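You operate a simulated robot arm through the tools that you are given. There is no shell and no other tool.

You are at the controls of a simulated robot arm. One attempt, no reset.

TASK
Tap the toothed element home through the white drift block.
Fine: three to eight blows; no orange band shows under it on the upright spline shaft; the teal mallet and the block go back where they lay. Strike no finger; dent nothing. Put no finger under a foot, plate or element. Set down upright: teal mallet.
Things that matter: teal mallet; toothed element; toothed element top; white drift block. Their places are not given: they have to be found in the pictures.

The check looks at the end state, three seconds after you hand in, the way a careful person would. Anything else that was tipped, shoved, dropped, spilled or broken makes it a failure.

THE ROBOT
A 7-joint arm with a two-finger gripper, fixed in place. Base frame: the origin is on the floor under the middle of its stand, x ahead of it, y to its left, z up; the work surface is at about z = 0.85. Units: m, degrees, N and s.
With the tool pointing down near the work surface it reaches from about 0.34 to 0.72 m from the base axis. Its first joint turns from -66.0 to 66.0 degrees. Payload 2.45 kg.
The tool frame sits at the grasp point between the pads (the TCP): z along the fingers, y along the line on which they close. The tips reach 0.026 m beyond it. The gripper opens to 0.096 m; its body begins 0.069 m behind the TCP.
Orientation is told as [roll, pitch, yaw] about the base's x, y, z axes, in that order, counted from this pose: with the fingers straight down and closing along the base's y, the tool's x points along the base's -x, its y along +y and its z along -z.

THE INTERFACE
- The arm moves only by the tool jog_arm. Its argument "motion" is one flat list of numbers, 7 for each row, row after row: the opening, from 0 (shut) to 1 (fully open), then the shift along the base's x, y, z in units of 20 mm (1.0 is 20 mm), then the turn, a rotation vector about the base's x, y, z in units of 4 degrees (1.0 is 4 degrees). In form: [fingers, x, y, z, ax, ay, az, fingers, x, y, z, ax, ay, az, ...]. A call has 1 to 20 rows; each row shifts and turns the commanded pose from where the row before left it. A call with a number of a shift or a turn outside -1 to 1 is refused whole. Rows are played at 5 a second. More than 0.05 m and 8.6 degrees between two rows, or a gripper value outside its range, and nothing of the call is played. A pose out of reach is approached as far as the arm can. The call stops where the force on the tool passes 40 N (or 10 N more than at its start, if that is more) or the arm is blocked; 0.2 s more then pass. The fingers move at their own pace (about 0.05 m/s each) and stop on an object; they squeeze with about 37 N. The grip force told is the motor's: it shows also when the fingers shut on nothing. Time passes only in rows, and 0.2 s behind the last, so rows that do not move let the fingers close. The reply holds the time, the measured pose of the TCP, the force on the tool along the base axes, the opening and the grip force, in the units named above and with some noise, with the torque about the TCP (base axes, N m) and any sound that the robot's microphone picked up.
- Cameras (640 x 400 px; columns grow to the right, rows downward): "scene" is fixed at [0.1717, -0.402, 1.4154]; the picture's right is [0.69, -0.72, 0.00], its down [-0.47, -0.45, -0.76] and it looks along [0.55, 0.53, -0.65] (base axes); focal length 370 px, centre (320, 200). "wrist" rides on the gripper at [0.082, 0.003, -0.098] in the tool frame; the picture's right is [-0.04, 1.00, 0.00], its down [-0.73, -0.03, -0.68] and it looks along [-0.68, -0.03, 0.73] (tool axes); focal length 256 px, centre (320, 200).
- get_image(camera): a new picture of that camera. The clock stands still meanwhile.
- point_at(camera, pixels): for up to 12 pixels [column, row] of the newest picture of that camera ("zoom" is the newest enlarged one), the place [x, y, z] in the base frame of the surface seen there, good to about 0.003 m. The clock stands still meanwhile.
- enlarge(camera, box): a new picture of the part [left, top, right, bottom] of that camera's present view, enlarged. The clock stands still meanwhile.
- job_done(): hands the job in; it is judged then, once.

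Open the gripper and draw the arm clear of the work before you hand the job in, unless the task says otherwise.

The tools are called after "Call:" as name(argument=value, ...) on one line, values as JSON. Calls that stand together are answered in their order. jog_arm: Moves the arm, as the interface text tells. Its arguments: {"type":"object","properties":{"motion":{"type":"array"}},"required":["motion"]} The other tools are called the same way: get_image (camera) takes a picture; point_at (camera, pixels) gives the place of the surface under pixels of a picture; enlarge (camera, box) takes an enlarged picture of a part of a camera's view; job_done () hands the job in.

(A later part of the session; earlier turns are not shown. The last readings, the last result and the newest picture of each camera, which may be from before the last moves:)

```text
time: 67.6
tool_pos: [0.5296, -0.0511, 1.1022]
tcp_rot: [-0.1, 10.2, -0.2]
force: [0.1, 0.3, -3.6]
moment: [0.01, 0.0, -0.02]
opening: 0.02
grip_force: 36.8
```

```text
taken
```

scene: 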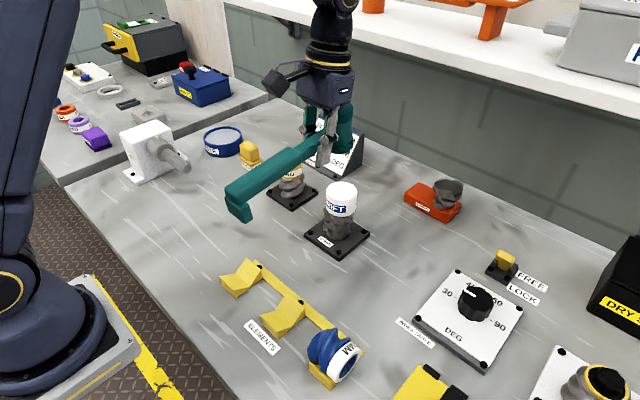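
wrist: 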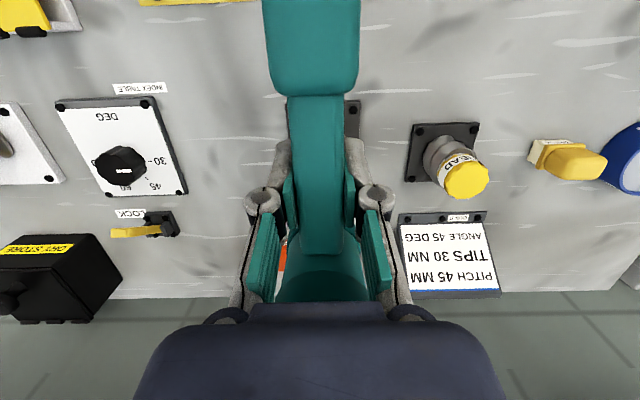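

No orange shows beneath the element. With the tool pitched to 10.2°, I measure the mallet's handle line to confirm it hangs level.

Call:
enlarge(camera="scene", box=[215, 90, 370, 225])

Call:
point_at(camera="scene", pixels=[[232, 189], [240, 184], [250, 178], [260, 172], [270, 166], [280, 160], [290, 154], [310, 148], [345, 108], [340, 107], [240, 215], [345, 150]])

```text
2.96 times, centred on (292, 158) of scene
```

zoom: 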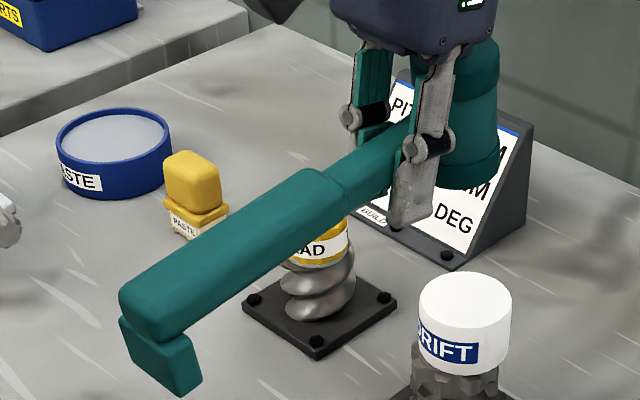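

```text
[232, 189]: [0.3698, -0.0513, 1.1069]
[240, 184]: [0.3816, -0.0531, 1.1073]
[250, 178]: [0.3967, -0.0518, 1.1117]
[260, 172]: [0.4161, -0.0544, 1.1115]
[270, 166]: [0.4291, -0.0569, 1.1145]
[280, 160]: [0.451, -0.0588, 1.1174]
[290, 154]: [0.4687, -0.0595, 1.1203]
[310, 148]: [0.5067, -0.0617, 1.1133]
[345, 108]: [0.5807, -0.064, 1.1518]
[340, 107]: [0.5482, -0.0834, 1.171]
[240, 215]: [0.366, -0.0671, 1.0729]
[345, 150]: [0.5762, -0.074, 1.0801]
```

The handle line still slopes by roughly 7° (tail low), so it had turned more than the wrist view suggested. I cross-check with the wrist camera.

Call:
point_at(camera="wrist", pixels=[[311, 8], [311, 30], [312, 60], [313, 80], [316, 105], [317, 130], [318, 160], [318, 190], [318, 215], [318, 240], [320, 285], [320, 296]])

Call:
point_at(camera="zoom", pixels=[[140, 285], [200, 245], [260, 208], [310, 180], [135, 310], [325, 205], [130, 340], [150, 380], [190, 375], [480, 50], [455, 185], [490, 180]])

```text
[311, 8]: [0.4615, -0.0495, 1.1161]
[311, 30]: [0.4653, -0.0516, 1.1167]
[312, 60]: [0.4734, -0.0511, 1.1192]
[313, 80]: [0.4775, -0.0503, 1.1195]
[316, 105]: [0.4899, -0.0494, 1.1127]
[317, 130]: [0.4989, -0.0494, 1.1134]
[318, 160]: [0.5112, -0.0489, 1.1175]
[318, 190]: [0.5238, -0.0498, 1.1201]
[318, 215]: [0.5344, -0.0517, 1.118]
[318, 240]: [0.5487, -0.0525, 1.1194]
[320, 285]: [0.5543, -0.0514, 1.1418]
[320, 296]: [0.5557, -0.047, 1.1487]
```

```text
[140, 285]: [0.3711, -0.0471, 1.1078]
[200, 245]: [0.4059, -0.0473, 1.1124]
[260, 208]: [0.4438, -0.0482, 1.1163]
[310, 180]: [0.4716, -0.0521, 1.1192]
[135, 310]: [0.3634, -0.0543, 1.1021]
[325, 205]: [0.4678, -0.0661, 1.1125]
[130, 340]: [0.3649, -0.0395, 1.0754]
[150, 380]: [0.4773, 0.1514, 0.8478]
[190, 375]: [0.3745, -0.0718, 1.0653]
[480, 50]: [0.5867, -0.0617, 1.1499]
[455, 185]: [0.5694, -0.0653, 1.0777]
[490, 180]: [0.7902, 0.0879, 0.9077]
```

Both views agree: the mallet is tail-low by about 6.5° and slid up ~4 mm in the grip. I pitch the tool another +6.5° here in free air and re-measure.

Call:
jog_arm(motion=[0, 0, 0, 0.1, 0, 0.4, 0, 0, 0, 0, 0.1, 0, 0.4, 0, 0, 0, 0, 0.1, 0, 0.4, 0, 0, 0, 0, 0.1, 0, 0.42, 0, 0, 0, 0, 0, 0, 0, 0])

Call:
get_image(camera="wrist")

Call:
enlarge(camera="scene", box=[215, 90, 370, 225])

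```text
time: 68.8
tool_pos: [0.5298, -0.0514, 1.109]
tcp_rot: [-0.1, 16.7, -0.2]
force: [-0.4, 0.1, -2.7]
moment: [0.03, 0.02, -0.02]
opening: 0.0204
grip_force: 36.3
```

```text
taken
```

wrist: 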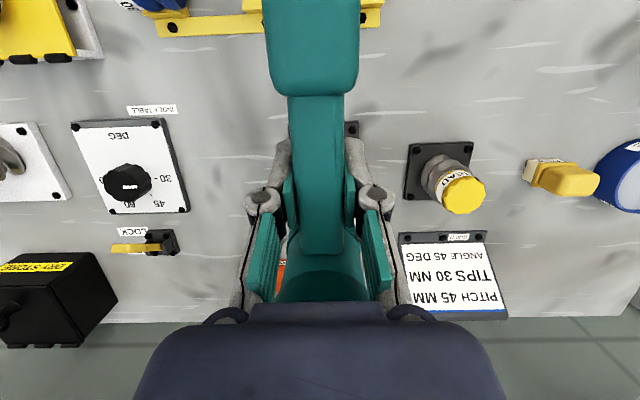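

```text
2.96 times, centred on (292, 158) of scene
```

zoom: 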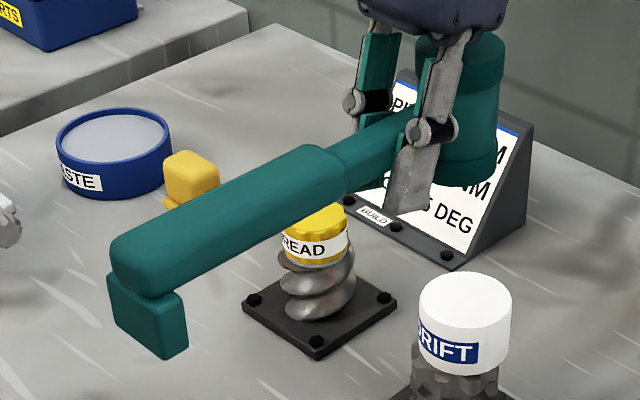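

The mallet looks level now. I verify with points along the handle in both views.

Call:
point_at(camera="wrist", pixels=[[311, 8], [311, 30], [312, 60], [313, 80], [316, 105], [317, 130], [318, 160], [318, 190], [318, 215], [318, 240], [320, 285], [320, 296]])

Call:
point_at(camera="zoom", pixels=[[135, 245], [200, 210], [260, 178], [310, 152], [345, 160], [370, 145], [470, 40], [490, 45], [450, 182], [480, 180], [140, 345], [170, 350]])

```text
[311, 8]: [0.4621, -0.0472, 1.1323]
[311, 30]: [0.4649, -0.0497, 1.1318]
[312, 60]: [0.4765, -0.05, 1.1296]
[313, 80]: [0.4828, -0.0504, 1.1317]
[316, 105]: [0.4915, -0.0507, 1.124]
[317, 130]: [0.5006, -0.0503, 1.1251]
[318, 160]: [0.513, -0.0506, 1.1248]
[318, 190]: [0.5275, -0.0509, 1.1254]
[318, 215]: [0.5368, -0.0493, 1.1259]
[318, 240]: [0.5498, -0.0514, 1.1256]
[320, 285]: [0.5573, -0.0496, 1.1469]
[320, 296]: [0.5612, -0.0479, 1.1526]
```

```text
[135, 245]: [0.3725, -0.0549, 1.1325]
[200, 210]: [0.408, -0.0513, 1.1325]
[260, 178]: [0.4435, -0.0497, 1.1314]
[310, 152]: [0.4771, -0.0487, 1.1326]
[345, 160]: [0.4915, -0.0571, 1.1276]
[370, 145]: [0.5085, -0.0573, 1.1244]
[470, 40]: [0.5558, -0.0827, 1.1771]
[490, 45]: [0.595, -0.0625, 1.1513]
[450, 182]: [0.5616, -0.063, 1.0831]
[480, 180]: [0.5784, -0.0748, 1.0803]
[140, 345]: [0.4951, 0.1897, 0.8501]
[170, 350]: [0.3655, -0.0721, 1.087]
```

The mallet is level to within about 0.3° (thick top 1.1325 all along). I carry it back over its resting place (TCP ≈ (0.459,0.163)) at this height.

Call:
jog_arm(motion=[0, -0.1874, 0.3, 0, 0, 0, 0, 0, -0.1874, 0.5, 0, 0, 0, 0, 0, -0.1874, 0.65, 0, 0, 0, 0, 0, -0.1874, 0.65, 0, 0, 0, 0, 0, -0.1874, 0.65, 0, 0, 0, 0, 0, -0.1874, 0.65, 0, 0, 0, 0, 0, -0.1874, 0.65, 0, 0, 0, 0, 0, -0.1874, 0.65, 0, 0, 0, 0, 0, -0.1874, 0.65, 0, 0, 0, 0, 0, -0.1874, 0.65, 0, 0, 0, 0, 0, -0.1874, 0.65, 0, 0, 0, 0, 0, -0.1874, 0.65, 0, 0, 0, 0, 0, -0.1874, 0.65, 0, 0, 0, 0, 0, -0.1874, 0.65, 0, 0, 0, 0, 0, -0.1874, 0.65, 0, 0, 0, 0, 0, -0.1874, 0.65, 0, 0, 0, 0, 0, -0.1874, 0.5, 0, 0, 0, 0, 0, -0.1874, 0.3, 0, 0, 0, 0, 0, -0.1874, 0.025, 0, 0, 0, 0, 0, 0, 0, 0, 0, 0, 0])

Call:
get_image(camera="scene")

Call:
get_image(camera="wrist")

```text
time: 73.0
tool_pos: [0.4577, 0.1637, 1.1101]
tcp_rot: [-0.2, 16.7, 0.0]
force: [0.2, 0.1, -3.2]
moment: [-0.02, -0.03, 0.0]
opening: 0.0203
grip_force: 37.0
```

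```text
taken
```

scene: 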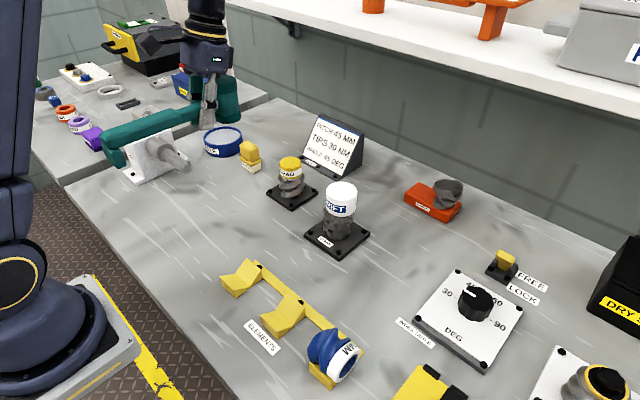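

```text
taken
```

wrist: 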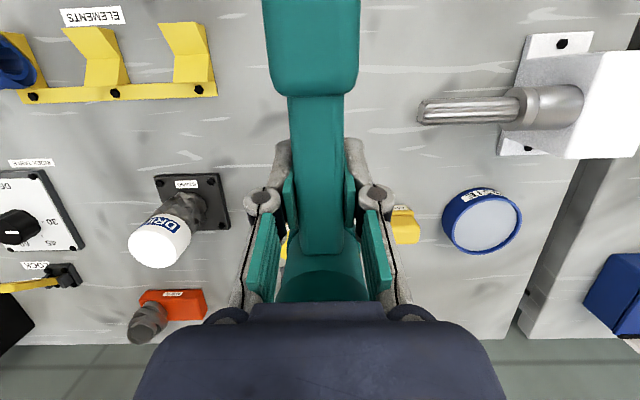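

All is clear beneath. I lower the mallet to about z=0.90, roughly 2 cm above its resting height.

Call:
jog_arm(motion=[0, 0, 0, -0.3, 0, 0, 0, 0, 0, 0, -0.5, 0, 0, 0, 0, 0, 0, -0.6, 0, 0, 0, 0, 0, 0, -0.6, 0, 0, 0, 0, 0, 0, -0.6, 0, 0, 0, 0, 0, 0, -0.6, 0, 0, 0, 0, 0, 0, -0.6, 0, 0, 0, 0, 0, 0, -0.6, 0, 0, 0, 0, 0, 0, -0.6, 0, 0, 0, 0, 0, 0, -0.6, 0, 0, 0, 0, 0, 0, -0.6, 0, 0, 0, 0, 0, 0, -0.6, 0, 0, 0, 0, 0, 0, -0.6, 0, 0, 0, 0, 0, 0, -0.6, 0, 0, 0, 0, 0, 0, -0.6, 0, 0, 0, 0, 0, 0, -0.6, 0, 0, 0, 0, 0, 0, -0.6, 0, 0, 0, 0, 0, 0, -0.4, 0, 0, 0, 0, 0, 0, -0.25, 0, 0, 0, 0, 0, 0, 0, 0, 0, 0])

Call:
enlarge(camera="scene", box=[130, 110, 290, 270])

Call:
get_image(camera="wrist")

```text
time: 77.2
tool_pos: [0.4595, 0.1644, 0.8981]
tcp_rot: [-0.2, 16.6, -0.1]
force: [0.0, -0.3, -3.8]
moment: [0.02, -0.04, -0.02]
opening: 0.0201
grip_force: 36.7
```

```text
2.50 times, centred on (210, 190) of scene
```

zoom: 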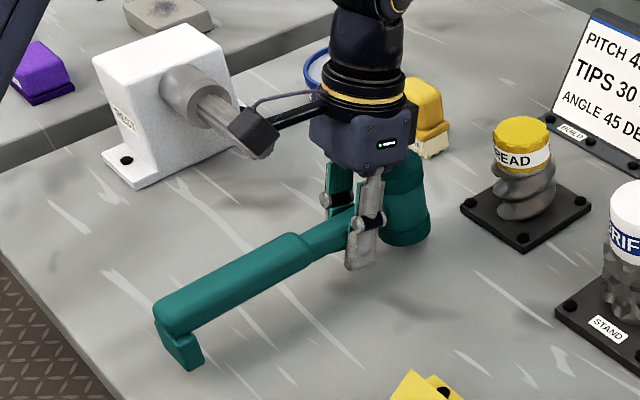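

```text
taken
```

wrist: 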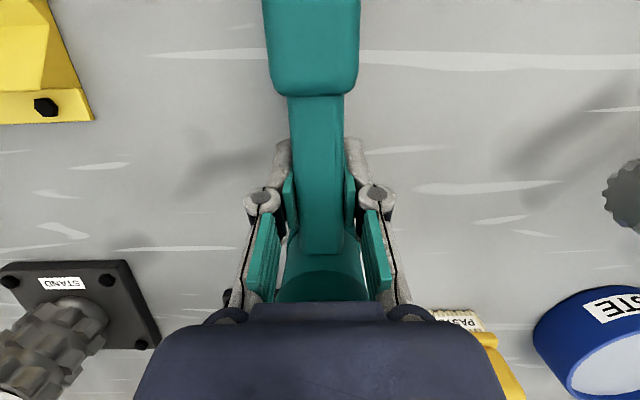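

I measure the handle's height and the head/foot here to compute the remaining drop (rest: thick top ≈0.902, head top ≈0.924).

Call:
point_at(camera="zoom", pixels=[[175, 310], [210, 290], [250, 268], [290, 246], [320, 240], [405, 165], [400, 240], [425, 228], [185, 355], [190, 368], [352, 262], [375, 250]])

Call:
point_at(camera="wrist", pixels=[[311, 8], [311, 40], [313, 75], [317, 115], [318, 160], [318, 200], [318, 240], [320, 290]])

```text
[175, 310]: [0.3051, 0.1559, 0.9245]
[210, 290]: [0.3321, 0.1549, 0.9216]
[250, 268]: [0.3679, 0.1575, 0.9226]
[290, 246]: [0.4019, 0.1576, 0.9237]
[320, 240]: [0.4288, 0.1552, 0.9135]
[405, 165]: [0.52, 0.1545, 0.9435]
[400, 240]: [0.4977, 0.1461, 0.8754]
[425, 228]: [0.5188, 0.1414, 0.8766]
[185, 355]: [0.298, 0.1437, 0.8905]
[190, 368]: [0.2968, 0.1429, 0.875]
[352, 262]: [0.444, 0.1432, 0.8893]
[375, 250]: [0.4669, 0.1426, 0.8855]
```

```text
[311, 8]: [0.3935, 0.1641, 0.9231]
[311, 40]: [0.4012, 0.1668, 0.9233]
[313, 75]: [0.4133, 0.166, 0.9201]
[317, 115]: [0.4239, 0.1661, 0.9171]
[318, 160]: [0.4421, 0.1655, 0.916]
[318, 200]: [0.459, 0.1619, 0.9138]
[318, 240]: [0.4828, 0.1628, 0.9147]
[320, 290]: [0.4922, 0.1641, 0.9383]
```

About 20 mm remains. I check the fingers' lowest points in this picture to be sure they'll clear the table.

Call:
enlarge(camera="scene", box=[195, 160, 255, 225])

```text
6.15 times, centred on (225, 192) of scene
```

zoom: 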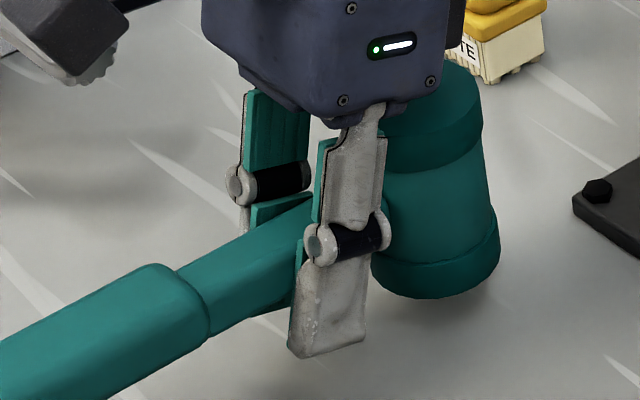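

Call:
point_at(camera="zoom", pixels=[[295, 345], [303, 354], [320, 350], [340, 345], [360, 338], [310, 340], [350, 330], [300, 320]])

```text
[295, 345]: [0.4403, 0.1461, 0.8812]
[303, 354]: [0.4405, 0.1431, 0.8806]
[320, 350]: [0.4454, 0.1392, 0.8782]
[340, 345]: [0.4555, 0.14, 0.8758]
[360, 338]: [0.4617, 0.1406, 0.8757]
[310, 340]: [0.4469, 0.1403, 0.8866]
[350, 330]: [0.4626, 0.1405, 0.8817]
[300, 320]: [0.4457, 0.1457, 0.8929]
```

The lowest finger corner is at ≈0.875, which leaves 3–5 mm above the table after the 20 mm drop. I lower 16 mm, then creep.

Call:
jog_arm(motion=[0, 0, 0, -0.15, 0, 0, 0, 0, 0, 0, -0.2, 0, 0, 0, 0, 0, 0, -0.2, 0, 0, 0, 0, 0, 0, -0.15, 0, 0, 0, 0, 0, 0, -0.1, 0, 0, 0, 0, 0, 0, 0, 0, 0, 0])

Call:
enlarge(camera="scene", box=[130, 130, 290, 270])

```text
time: 78.6
tool_pos: [0.4582, 0.165, 0.8836]
tcp_rot: [-0.1, 16.6, -0.1]
force: [-0.4, 0.6, -3.8]
moment: [0.0, -0.02, -0.01]
opening: 0.0204
grip_force: 36.9
```

```text
2.86 times, centred on (210, 200) of scene
```

zoom: 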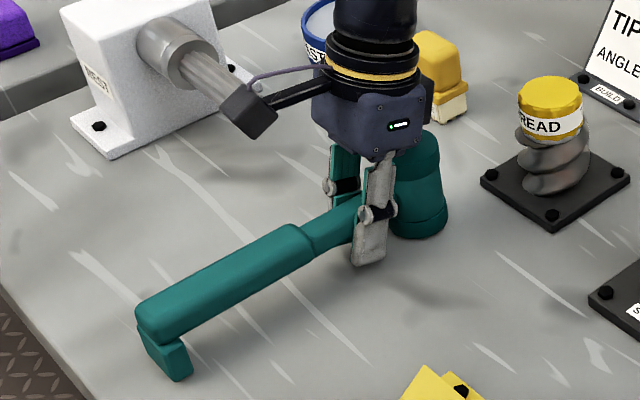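

Before touching down I compare with the initial enlarged view (same box as at the start) to match the mallet's original place.

Call:
enlarge(camera="scene", box=[130, 160, 280, 275])

```text
3.48 times, centred on (205, 218) of scene
```

zoom: 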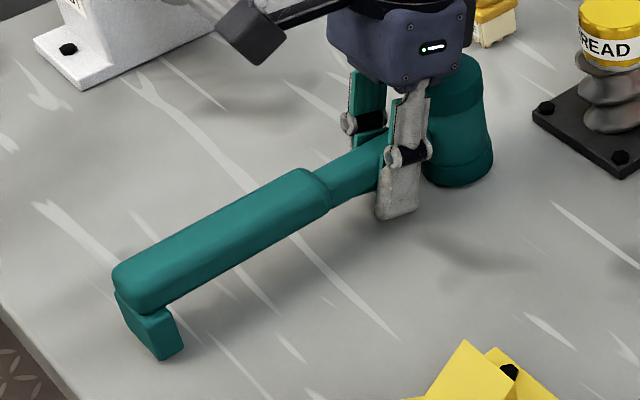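

Compared with the start view, the tail should go about 5 mm and the head about 2 mm toward −y, and the tail looks ~1° high. I apply −3 mm in y, +0.9° yaw and −1° pitch while still just above the table.

Call:
jog_arm(motion=[0, 0, -0.08, 0.05, 0, -0.12, 0.11, 0, 0, -0.07, 0, 0, -0.13, 0.11, 0, 0, 0, 0, 0, 0, 0])

Call:
enlarge(camera="scene", box=[130, 160, 280, 275])

```text
time: 79.4
tool_pos: [0.4595, 0.161, 0.8857]
tcp_rot: [-0.1, 15.7, 0.8]
force: [0.9, -0.3, -3.0]
moment: [0.0, 0.01, -0.02]
opening: 0.0201
grip_force: 36.7
```

```text
3.48 times, centred on (205, 218) of scene
```

zoom: 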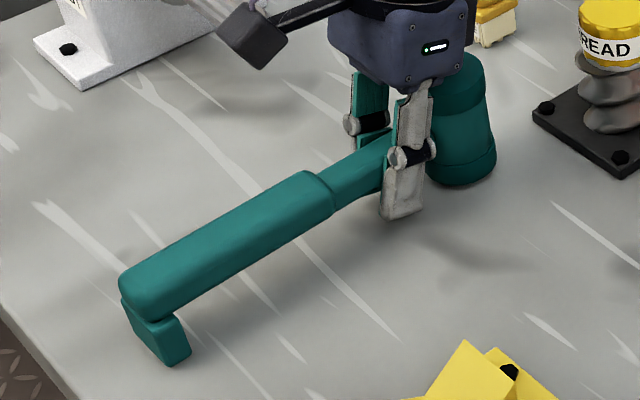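

The outline now matches the original almost exactly (foot tip (170,367) vs (170,368), head edge (496,160)). I creep down in 0.6 mm steps and watch the force.

Call:
jog_arm(motion=[0, 0, 0, -0.05, 0, 0, 0, 0, 0, 0, -0.05, 0, 0, 0, 0, 0, 0, 0, 0, 0, 0])

```text
time: 80.2
tool_pos: [0.459, 0.1602, 0.8827]
tcp_rot: [-0.1, 15.5, 0.8]
force: [-0.4, -0.6, -2.8]
moment: [0.0, -0.04, -0.01]
opening: 0.0201
grip_force: 37.1
```

Only the mallet's weight still shows. I creep another 1.6 mm.

Call:
jog_arm(motion=[0, 0, 0, -0.04, 0, 0, 0, 0, 0, 0, -0.04, 0, 0, 0, 0, 0, 0, 0, 0, 0, 0])

```text
time: 81.0
tool_pos: [0.4598, 0.1622, 0.8809]
tcp_rot: [-0.2, 15.6, 0.8]
force: [0.4, -0.1, -2.1]
moment: [0.0, 0.24, 0.04]
opening: 0.0202
grip_force: 36.6
```

The foot has just touched (moment +0.24 N·m, about 1.6 N at the foot). I let the head follow: small pitch-down steps with tiny lowering.

Call:
jog_arm(motion=[0, 0, 0, -0.03, 0, 0.06, 0, 0, 0, 0, -0.03, 0, 0.06, 0, 0, 0, 0, 0, 0, 0, 0])

Call:
enlarge(camera="scene", box=[190, 160, 270, 225])

```text
time: 81.8
tool_pos: [0.461, 0.1616, 0.8797]
tcp_rot: [-0.1, 16.0, 0.8]
force: [0.5, -2.0, 8.8]
moment: [-0.01, -0.33, 0.0]
opening: 0.0204
grip_force: 37.6
```

```text
6.15 times, centred on (230, 192) of scene
```

zoom: 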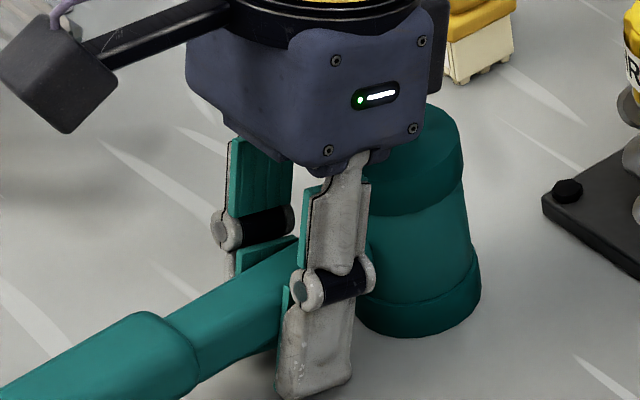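

Both head and foot now bear (force +8.8 N, moment −0.33). I ease up 0.4 mm and then open the fingers.

Call:
jog_arm(motion=[0, 0, 0, 0.02, 0, 0, 0, 0, 0, 0, 0, 0, 0, 0])

```text
time: 82.4
tool_pos: [0.4601, 0.1608, 0.8809]
tcp_rot: [-0.1, 16.0, 0.8]
force: [2.5, 0.8, 0.1]
moment: [0.05, -0.31, 0.05]
opening: 0.0204
grip_force: 36.7
```

The mallet's weight is now carried by the table. I open the fingers without moving.

Call:
jog_arm(motion=[0.3, 0, 0, 0, 0, 0, 0, 0.4, 0, 0, 0, 0, 0, 0, 0.6, 0, 0, 0, 0, 0, 0, 0.8, 0, 0, 0, 0, 0, 0, 1, 0, 0, 0, 0, 0, 0, 1, 0, 0, 0, 0, 0, 0, 1, 0, 0, 0, 0, 0, 0])

Call:
get_image(camera="wrist")

Call:
enlarge(camera="scene", box=[130, 160, 280, 275])

```text
time: 84.0
tool_pos: [0.4593, 0.1607, 0.8802]
tcp_rot: [-0.1, 16.0, 0.7]
force: [0.3, 0.1, -0.2]
moment: [-0.02, 0.03, -0.02]
opening: 0.096
grip_force: 0.0
```

```text
taken
```

wrist: 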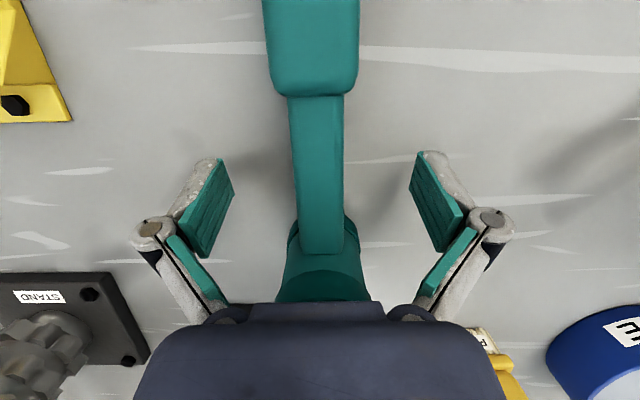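

```text
3.48 times, centred on (205, 218) of scene
```

zoom: 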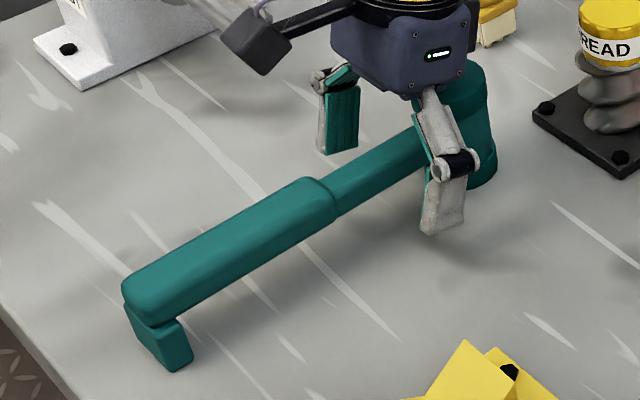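

The mallet is back on its head and foot within about a pixel of its original outline. I raise the hand straight up, then undo the pitch and yaw.

Call:
jog_arm(motion=[1, 0, 0, 0.3, 0, 0, 0, 1, 0, 0, 0.6, 0, 0, 0, 1, 0, 0, 1, 0, 0, 0, 1, 0, 0, 1, 0, 0, 0, 1, 0, 0, 1, 0, 0, 0, 1, 0, 0, 1, 0, 0, 0, 1, 0, 0, 1, 0, 0, 0, 1, 0, 0, 1, 0, 0, 0, 1, 0, 0, 1, 0, -0.8, -0.1, 1, 0, 0, 1, 0, -0.8, -0.1, 1, 0, 0, 0.5, 0, -0.8, 0, 1, 0, 0, 0, 0, -0.8, 0, 1, 0, 0, 0, 0, -0.8, 0, 1, 0, 0, 0, 0, 0, 0])

Call:
get_image(camera="scene")

Call:
enlarge(camera="scene", box=[130, 160, 280, 275])

```text
time: 87.0
tool_pos: [0.4588, 0.1602, 1.0686]
tcp_rot: [-0.1, 0.1, 0.0]
force: [0.2, -0.2, -0.2]
moment: [-0.01, 0.0, -0.02]
opening: 0.096
grip_force: 0.0
```

```text
taken
```

scene: 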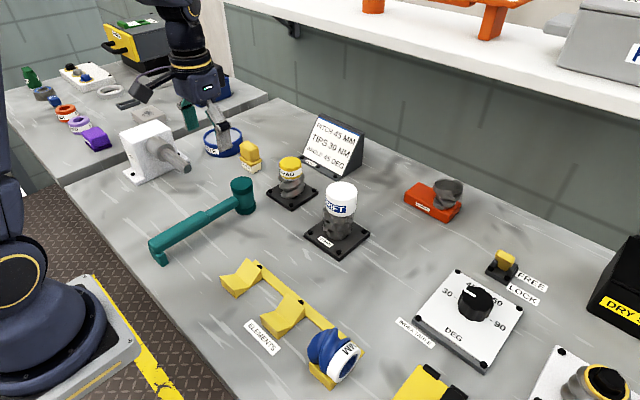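

```text
3.48 times, centred on (205, 218) of scene
```

zoom: 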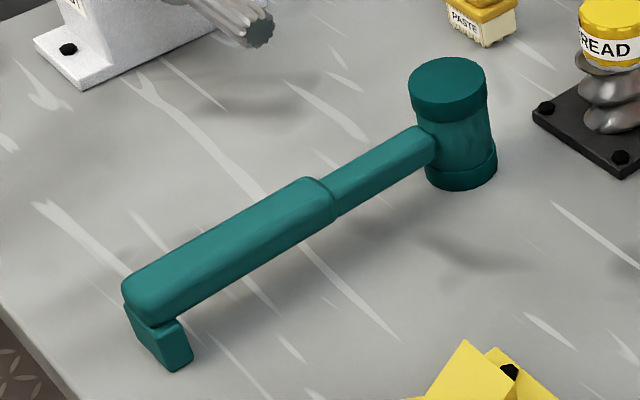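

The mallet lies as at the start. Now I move the open hand above the drift on the element to fetch it.

Call:
jog_arm(motion=[1, 0.546, -0.892, 0, 0, 0, 0, 1, 0.546, -0.892, 0, 0, 0, 0, 1, 0.546, -0.892, 0, 0, 0, 0, 1, 0.546, -0.892, 0, 0, 0, 0, 1, 0.546, -0.892, 0, 0, 0, 0, 1, 0.546, -0.892, 0, 0, 0, 0, 1, 0.546, -0.892, 0, 0, 0, 0, 1, 0.546, -0.892, 0, 0, 0, 0, 1, 0.546, -0.892, 0, 0, 0, 0, 1, 0.546, -0.892, 0, 0, 0, 0, 1, 0.546, -0.892, 0, 0, 0, 0, 1, 0.546, -0.892, 0, 0, 0, 0, 1, 0, 0, 0, 0, 0, 0])

Call:
get_image(camera="wrist")

Call:
enlarge(camera="scene", box=[290, 130, 390, 255])

```text
time: 89.8
tool_pos: [0.5913, -0.0536, 1.0695]
tcp_rot: [-0.1, 0.1, 0.0]
force: [0.1, -0.6, 0.5]
moment: [0.0, 0.0, 0.02]
opening: 0.0961
grip_force: 0.1
```

```text
taken
```

wrist: 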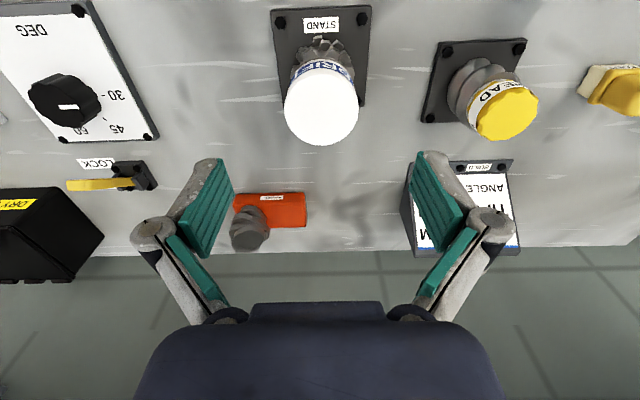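

```text
3.20 times, centred on (340, 192) of scene
```

zoom: 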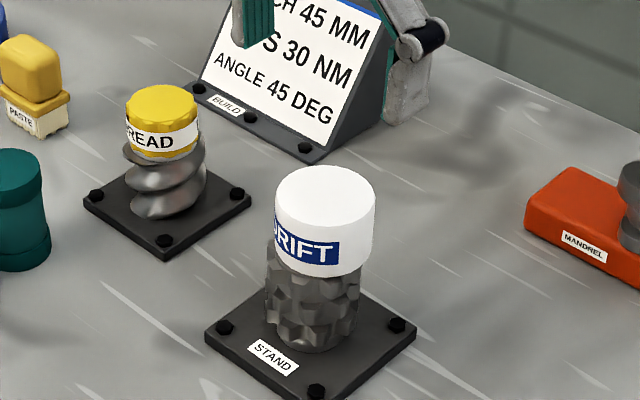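

I measure the drift's rim from the wrist camera to centre the grip.

Call:
point_at(camera="wrist", pixels=[[287, 105], [356, 105], [321, 75], [322, 142], [322, 105], [300, 130], [345, 130], [320, 50], [322, 68]])

Call:
enlarge(camera="wrist", box=[260, 0, 390, 160])

```text
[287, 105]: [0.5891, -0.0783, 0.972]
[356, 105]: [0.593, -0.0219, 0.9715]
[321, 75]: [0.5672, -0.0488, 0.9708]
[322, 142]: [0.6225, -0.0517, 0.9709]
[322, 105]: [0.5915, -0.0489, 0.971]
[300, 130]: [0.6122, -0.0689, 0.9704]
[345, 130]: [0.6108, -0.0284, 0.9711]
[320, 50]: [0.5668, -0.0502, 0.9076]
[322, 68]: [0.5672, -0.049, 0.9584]
```

```text
2.50 times, centred on (325, 80) of wrist
```

zoom: 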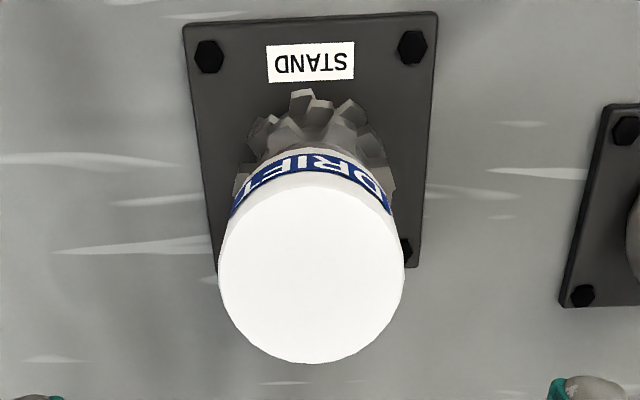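

The drift's centre is (0.595,-0.050), top z≈0.971. I align and descend to TCP z≈0.960, which keeps the tips about 5 mm above the element's top.

Call:
jog_arm(motion=[1, 0.18, 0.165, 0, 0, 0, 0, 1, 0, 0, -0.8, 0, 0, 0, 1, 0, 0, -0.9, 0, 0, 0, 1, 0, 0, -0.9, 0, 0, 0, 1, 0, 0, -0.8, 0, 0, 0, 1, 0, 0, -0.8, 0, 0, 0, 1, 0, 0, -0.7, 0, 0, 0, 1, 0, 0, -0.4, 0, 0, 0, 1, 0, 0, -0.13, 0, 0, 0, 1, 0, 0, 0, 0, 0, 0])

Call:
get_image(camera="wrist")

Call:
enlarge(camera="scene", box=[290, 130, 390, 255])

```text
time: 92.0
tool_pos: [0.5944, -0.0493, 0.9609]
tcp_rot: [-0.2, 0.0, 0.0]
force: [-0.4, 1.0, 0.1]
moment: [0.0, 0.0, 0.03]
opening: 0.096
grip_force: 0.1
```

```text
taken
```

wrist: 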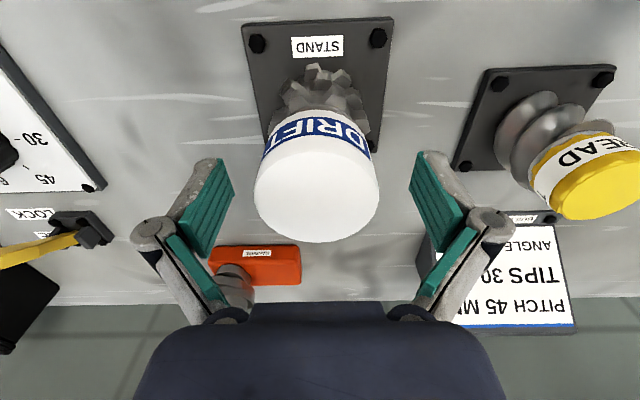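

```text
3.20 times, centred on (340, 192) of scene
```

zoom: 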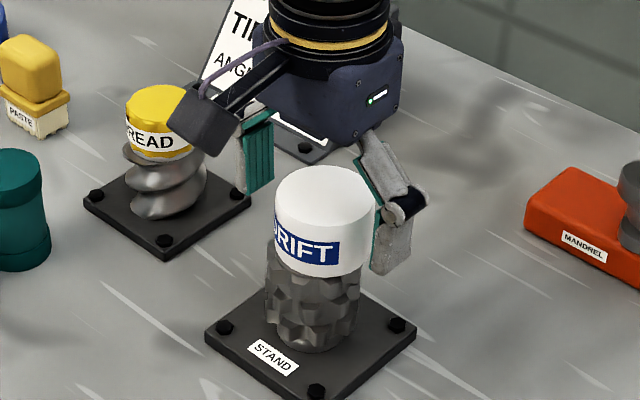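

The drift is 2 mm toward −y of the pad centre (254–379), so I correct that and close the fingers.

Call:
jog_arm(motion=[1, 0, -0.1, 0, 0, 0, 0, 1, 0, 0, 0, 0, 0, 0, 0, 0, 0, 0, 0, 0, 0, 0, 0, 0, 0, 0, 0, 0, 0, 0, 0, 0, 0, 0, 0, 0, 0, 0, 0, 0, 0, 0, 0, 0, 0, 0, 0, 0, 0, 0, 0, 0, 0, 0, 0, 0])

Call:
get_image(camera="wrist")

```text
time: 93.8
tool_pos: [0.5944, -0.0521, 0.9602]
tcp_rot: [-0.3, 0.1, 0.1]
force: [0.3, -0.5, 3.6]
moment: [0.09, 0.05, 0.01]
opening: 0.0589
grip_force: 36.6
```

```text
taken
```

wrist: 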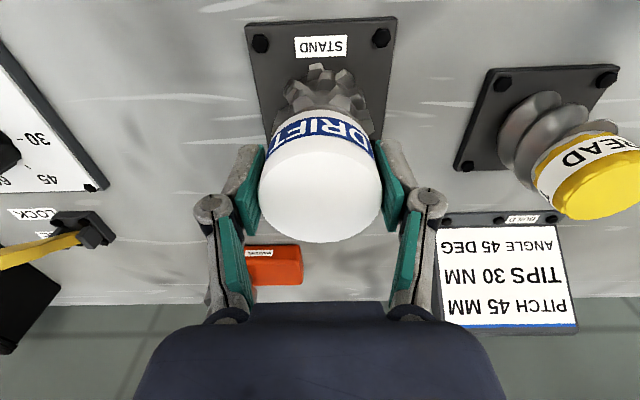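

The drift is gripped (opening 0.0589). I lift very slowly by 8 mm and check that it follows.

Call:
jog_arm(motion=[0, 0, 0, 0.06, 0, 0, 0, 0, 0, 0, 0.1, 0, 0, 0, 0, 0, 0, 0.12, 0, 0, 0, 0, 0, 0, 0.12, 0, 0, 0])

Call:
enlarge(camera="scene", box=[290, 130, 390, 255])

```text
time: 94.8
tool_pos: [0.5941, -0.0519, 0.9682]
tcp_rot: [-0.2, 0.0, 0.0]
force: [-0.1, 0.3, -1.3]
moment: [0.01, 0.0, -0.01]
opening: 0.0589
grip_force: 37.2
```

```text
3.20 times, centred on (340, 192) of scene
```

zoom: 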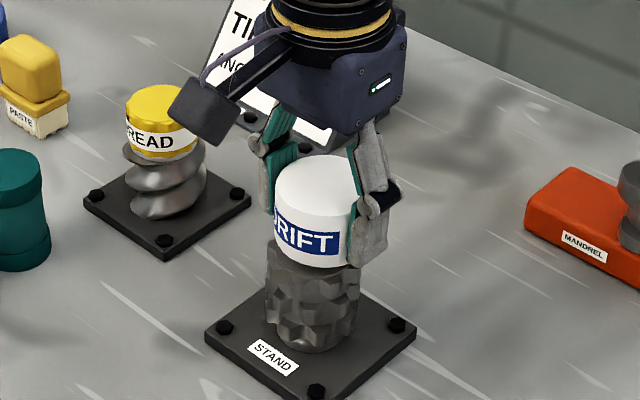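

The drift comes up and the element stays. I lift further to z≈1.00 at a gentle pace.

Call:
jog_arm(motion=[0, 0, 0, 0.15, 0, 0, 0, 0, 0, 0, 0.25, 0, 0, 0, 0, 0, 0, 0.3, 0, 0, 0, 0, 0, 0, 0.3, 0, 0, 0, 0, 0, 0, 0.3, 0, 0, 0, 0, 0, 0, 0.2, 0, 0, 0, 0, 0, 0, 0.1, 0, 0, 0])

Call:
enlarge(camera="scene", box=[290, 130, 390, 255])

Call:
get_image(camera="wrist")

```text
time: 96.4
tool_pos: [0.5949, -0.0508, 0.9988]
tcp_rot: [-0.3, 0.1, 0.0]
force: [-0.4, 0.4, -0.8]
moment: [-0.02, -0.03, 0.0]
opening: 0.0592
grip_force: 36.9
```

```text
3.20 times, centred on (340, 192) of scene
```

zoom: 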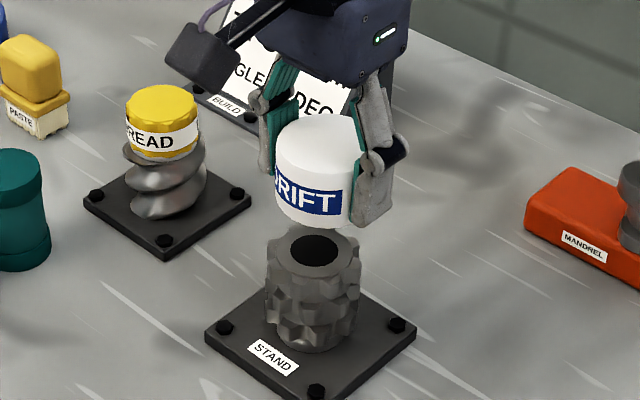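

```text
taken
```

wrist: 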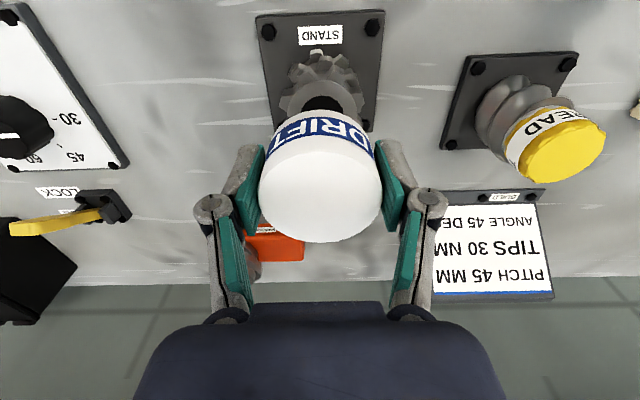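

The element sits home with no orange visible. I measure the held drift's centre relative to the hand, to put it back exactly.

Call:
point_at(camera="wrist", pixels=[[262, 195], [380, 195], [321, 150], [321, 238], [321, 195]])

Call:
enlarge(camera="scene", box=[305, 195, 370, 255])

```text
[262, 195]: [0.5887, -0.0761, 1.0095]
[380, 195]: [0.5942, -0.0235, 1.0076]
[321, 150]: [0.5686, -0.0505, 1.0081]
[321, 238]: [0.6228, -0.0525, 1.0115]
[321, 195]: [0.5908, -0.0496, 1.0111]
```

```text
6.67 times, centred on (338, 225) of scene
```

zoom: 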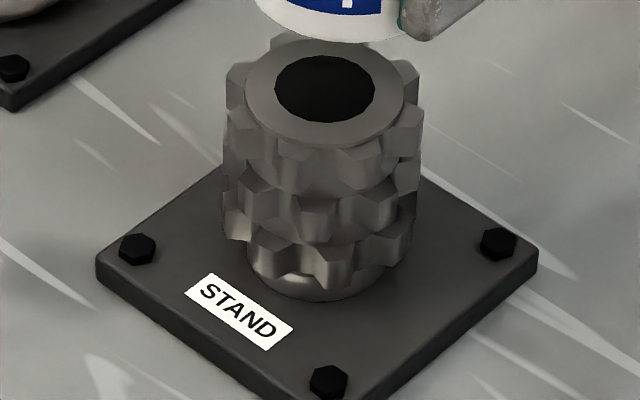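

The seated element shows no orange at its foot, and the held drift's centre is (0.5957,-0.0498). I carry it back toward its original place (0.588,-0.185) at this height.

Call:
jog_arm(motion=[0, -0.0206, -0.2, 0, 0, 0, 0, 0, -0.0206, -0.35, 0, 0, 0, 0, 0, -0.0206, -0.45, 0, 0, 0, 0, 0, -0.0206, -0.45, 0, 0, 0, 0, 0, -0.0206, -0.45, 0, 0, 0, 0, 0, -0.0206, -0.45, 0, 0, 0, 0, 0, -0.0206, -0.45, 0, 0, 0, 0, 0, -0.0206, -0.45, 0, 0, 0, 0, 0, -0.0206, -0.45, 0, 0, 0, 0, 0, -0.0206, -0.45, 0, 0, 0, 0, 0, -0.0206, -0.45, 0, 0, 0, 0, 0, -0.0206, -0.45, 0, 0, 0, 0, 0, -0.0206, -0.45, 0, 0, 0, 0, 0, -0.0206, -0.45, 0, 0, 0, 0, 0, -0.0206, -0.45, 0, 0, 0, 0, 0, -0.0206, -0.2, 0, 0, 0, 0, 0, -0.0206, -0.13, 0, 0, 0, 0, 0, 0, 0, 0, 0, 0, 0])

Call:
get_image(camera="wrist")

Call:
get_image(camera="scene")

```text
time: 100.2
tool_pos: [0.5872, -0.1866, 0.9995]
tcp_rot: [-0.3, 0.1, 0.0]
force: [0.2, 0.3, -1.8]
moment: [-0.01, -0.02, 0.02]
opening: 0.0593
grip_force: 36.8
```

```text
taken
```

wrist: 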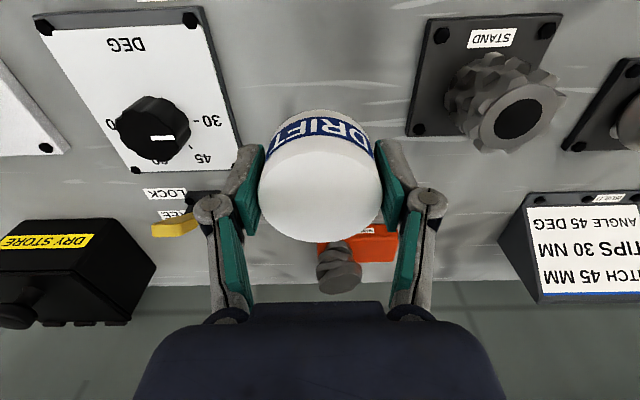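

```text
taken
```

scene: 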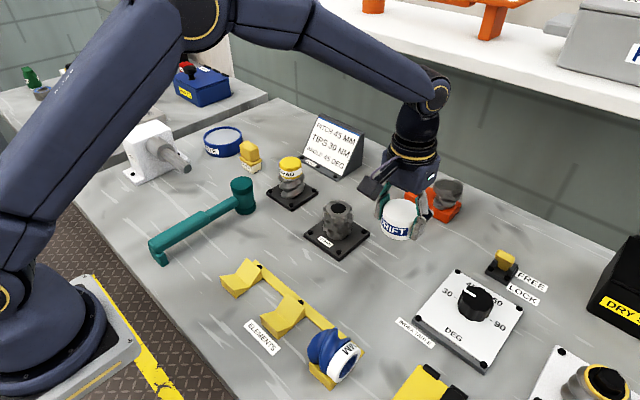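

The view matches the one when the drift was first lifted here. I lower it gently to a few mm above the table.

Call:
jog_arm(motion=[0, 0, 0, -0.2, 0, 0, 0, 0, 0, 0, -0.4, 0, 0, 0, 0, 0, 0, -0.4, 0, 0, 0, 0, 0, 0, -0.4, 0, 0, 0, 0, 0, 0, -0.4, 0, 0, 0, 0, 0, 0, -0.4, 0, 0, 0, 0, 0, 0, -0.4, 0, 0, 0, 0, 0, 0, -0.4, 0, 0, 0, 0, 0, 0, -0.4, 0, 0, 0, 0, 0, 0, -0.4, 0, 0, 0, 0, 0, 0, -0.4, 0, 0, 0, 0, 0, 0, -0.4, 0, 0, 0, 0, 0, 0, -0.4, 0, 0, 0, 0, 0, 0, -0.3, 0, 0, 0, 0, 0, 0, -0.25, 0, 0, 0, 0, 0, 0, -0.1, 0, 0, 0, 0, 0, 0, 0, 0, 0, 0])

Call:
enlarge(camera="scene", box=[351, 230, 431, 295])

```text
time: 103.8
tool_pos: [0.5876, -0.1866, 0.8873]
tcp_rot: [-0.2, 0.0, 0.0]
force: [0.2, 0.7, -1.0]
moment: [0.03, 0.0, -0.03]
opening: 0.0594
grip_force: 36.8
```

```text
6.15 times, centred on (391, 262) of scene
```

zoom: 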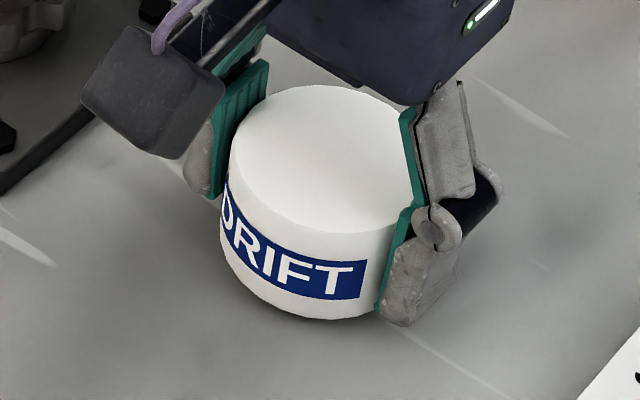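

It needs about 5–6 mm more. I creep down and watch the force.

Call:
jog_arm(motion=[0, 0, 0, -0.1, 0, 0, 0, 0, 0, 0, -0.08, 0, 0, 0, 0, 0, 0, 0, 0, 0, 0])

```text
time: 104.6
tool_pos: [0.5866, -0.1864, 0.8827]
tcp_rot: [-0.2, 0.0, 0.0]
force: [1.4, 0.2, -1.5]
moment: [-0.05, 0.0, -0.03]
opening: 0.0589
grip_force: 37.1
```

No contact yet; another 1.6 mm.

Call:
jog_arm(motion=[0, 0, 0, -0.04, 0, 0, 0, 0, 0, 0, -0.04, 0, 0, 0, 0, 0, 0, 0, 0, 0, 0])

```text
time: 105.4
tool_pos: [0.5881, -0.1859, 0.8819]
tcp_rot: [-0.2, 0.0, 0.0]
force: [0.0, 0.1, -1.4]
moment: [0.01, 0.02, 0.03]
opening: 0.0587
grip_force: 36.5
```

Still only weight; another 1.2 mm.

Call:
jog_arm(motion=[0, 0, 0, -0.03, 0, 0, 0, 0, 0, 0, -0.03, 0, 0, 0, 0, 0, 0, 0, 0, 0, 0])

```text
time: 106.2
tool_pos: [0.5868, -0.1866, 0.8807]
tcp_rot: [-0.2, 0.1, 0.0]
force: [0.3, -0.3, -1.2]
moment: [0.01, 0.01, 0.03]
opening: 0.0591
grip_force: 37.0
```

Still free. I continue with smaller steps.

Call:
jog_arm(motion=[0, 0, 0, -0.03, 0, 0, 0, 0, 0, 0, -0.02, 0, 0, 0, 0, 0, 0, 0, 0, 0, 0])

Call:
enlarge(camera="scene", box=[351, 230, 431, 295])

```text
time: 107.0
tool_pos: [0.5879, -0.186, 0.8799]
tcp_rot: [-0.1, -0.1, 0.0]
force: [-5.6, 1.7, 16.5]
moment: [0.18, 0.23, 0.03]
opening: 0.0591
grip_force: 36.7
```

```text
6.15 times, centred on (391, 262) of scene
```

zoom: 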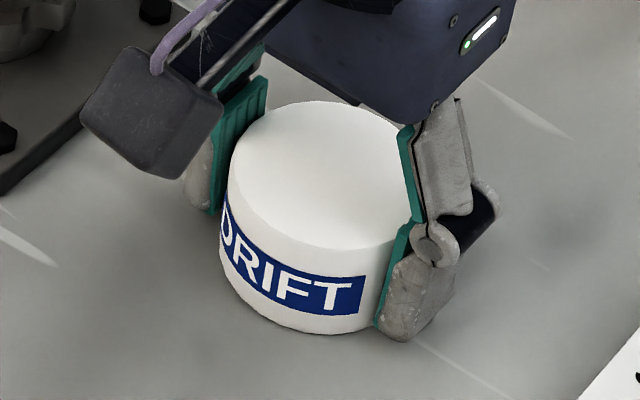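

It has touched down (+16.5 N). I ease up 0.4 mm to relieve the press, then open.

Call:
jog_arm(motion=[0, 0, 0, 0.02, 0, 0, 0, 0, 0, 0, 0, 0, 0, 0])

```text
time: 107.6
tool_pos: [0.5869, -0.1861, 0.8806]
tcp_rot: [-0.3, 0.0, -0.1]
force: [-0.7, 0.7, 16.2]
moment: [0.12, 0.23, -0.02]
opening: 0.059
grip_force: 37.1
```

The force is still 16 N, so I ease up a little more.

Call:
jog_arm(motion=[0, 0, 0, 0.03, 0, 0, 0, 0, 0, 0, 0, 0, 0, 0])

```text
time: 108.2
tool_pos: [0.5884, -0.1865, 0.8804]
tcp_rot: [-0.2, 0.0, -0.1]
force: [1.4, 2.4, 15.9]
moment: [0.08, 0.02, 0.05]
opening: 0.0589
grip_force: 36.9
```

The force barely changes with these tiny moves; I ease up one more millimetre before opening.

Call:
jog_arm(motion=[0, 0, 0, 0.04, 0, 0, 0, 0, 0, 0, 0, 0, 0, 0])

```text
time: 108.8
tool_pos: [0.5868, -0.1852, 0.8804]
tcp_rot: [-0.2, 0.2, 0.0]
force: [2.4, -0.8, 6.3]
moment: [0.01, -0.27, -0.02]
opening: 0.0592
grip_force: 37.0
```

The press is down to about 6 N. I open the fingers now without moving.

Call:
jog_arm(motion=[0.65, 0, 0, 0, 0, 0, 0, 0.75, 0, 0, 0, 0, 0, 0, 0.85, 0, 0, 0, 0, 0, 0, 1, 0, 0, 0, 0, 0, 0, 1, 0, 0, 0, 0, 0, 0, 1, 0, 0, 0, 0, 0, 0])

Call:
get_image(camera="wrist")

Call:
enlarge(camera="scene", box=[351, 230, 431, 295])

```text
time: 110.2
tool_pos: [0.5865, -0.187, 0.8816]
tcp_rot: [-0.2, 0.2, 0.1]
force: [-0.2, 0.5, 0.2]
moment: [-0.01, 0.02, -0.04]
opening: 0.0963
grip_force: 0.0
```

```text
taken
```

wrist: 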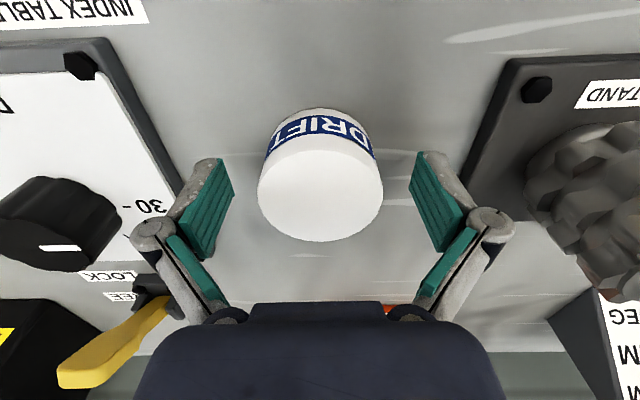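

```text
6.15 times, centred on (391, 262) of scene
```

zoom: 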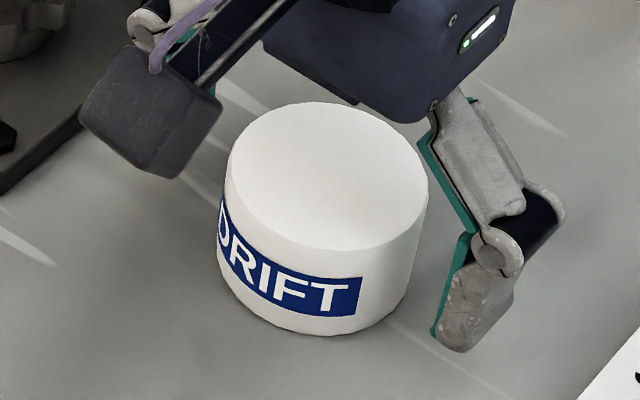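

The drift stands exactly in its old outline. I notice a reddish patch near (622,300) at the wrist picture's edge beside the element, so I enlarge that.

Call:
enlarge(camera="wrist", box=[500, 100, 640, 330])

Call:
enlarge(camera="scene", box=[305, 190, 370, 255])

```text
1.74 times, centred on (570, 215) of wrist
```

zoom: 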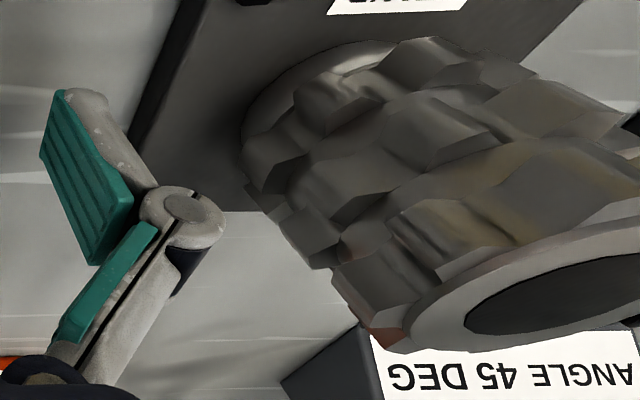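

```text
6.15 times, centred on (338, 222) of scene
```

zoom: 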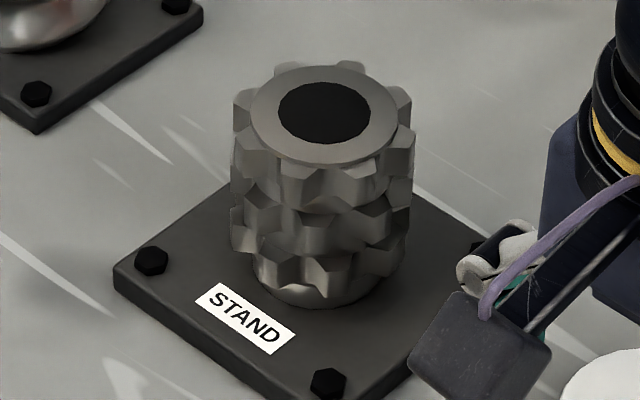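

The reddish tint is only a reflection of the orange mandrel on a tooth; the foot of the element shows no orange. I raise the open hand straight up and withdraw to the start position.

Call:
jog_arm(motion=[1, 0, 0, 0.3, 0, 0, 0, 1, 0, 0, 0.6, 0, 0, 0, 1, 0, 0, 1, 0, 0, 0, 1, 0, 0, 1, 0, 0, 0, 1, 0, 0, 1, 0, 0, 0, 1, 0, 0, 1, 0, 0, 0, 1, 0, 0, 1, 0, 0, 0, 1, 0, 0, 1, 0, 0, 0, 1, -0.8, 0.4, 1, 0, 0, 0, 1, -0.8, 0.4, 1, 0, 0, 0, 1, -0.8, 0.4, 1, 0, 0, 0, 1, -0.8, 0.4, 1, 0, 0, 0, 1, -0.8, 0.4, 0.8, 0, 0, 0, 1, -0.8, 0.4, 0, 0, 0, 0, 1, -0.4, 0.3, 0, 0, 0, 0, 1, 0, 0, 0, 0, 0, 0])

Call:
get_image(camera="scene")

Call:
get_image(camera="wrist")

```text
time: 113.6
tool_pos: [0.482, -0.1325, 1.1145]
tcp_rot: [-0.2, 0.1, 0.0]
force: [-0.3, -0.1, -0.4]
moment: [-0.01, 0.01, -0.02]
opening: 0.0959
grip_force: 0.0
```

```text
taken
```

scene: 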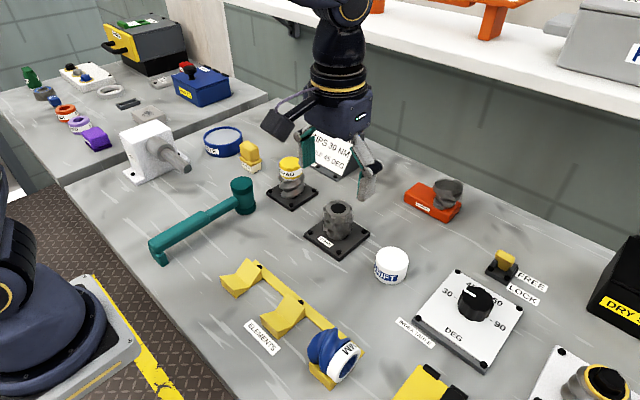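

```text
taken
```

wrist: 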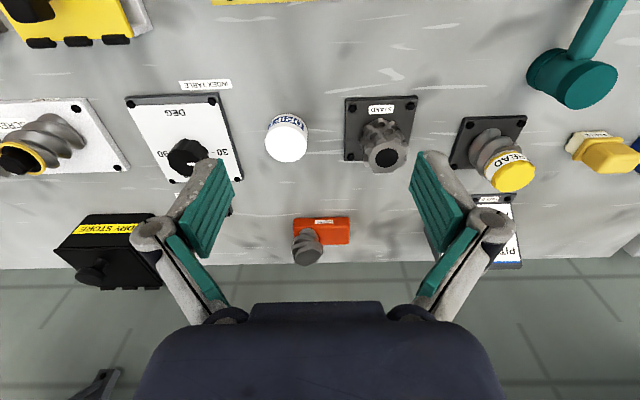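

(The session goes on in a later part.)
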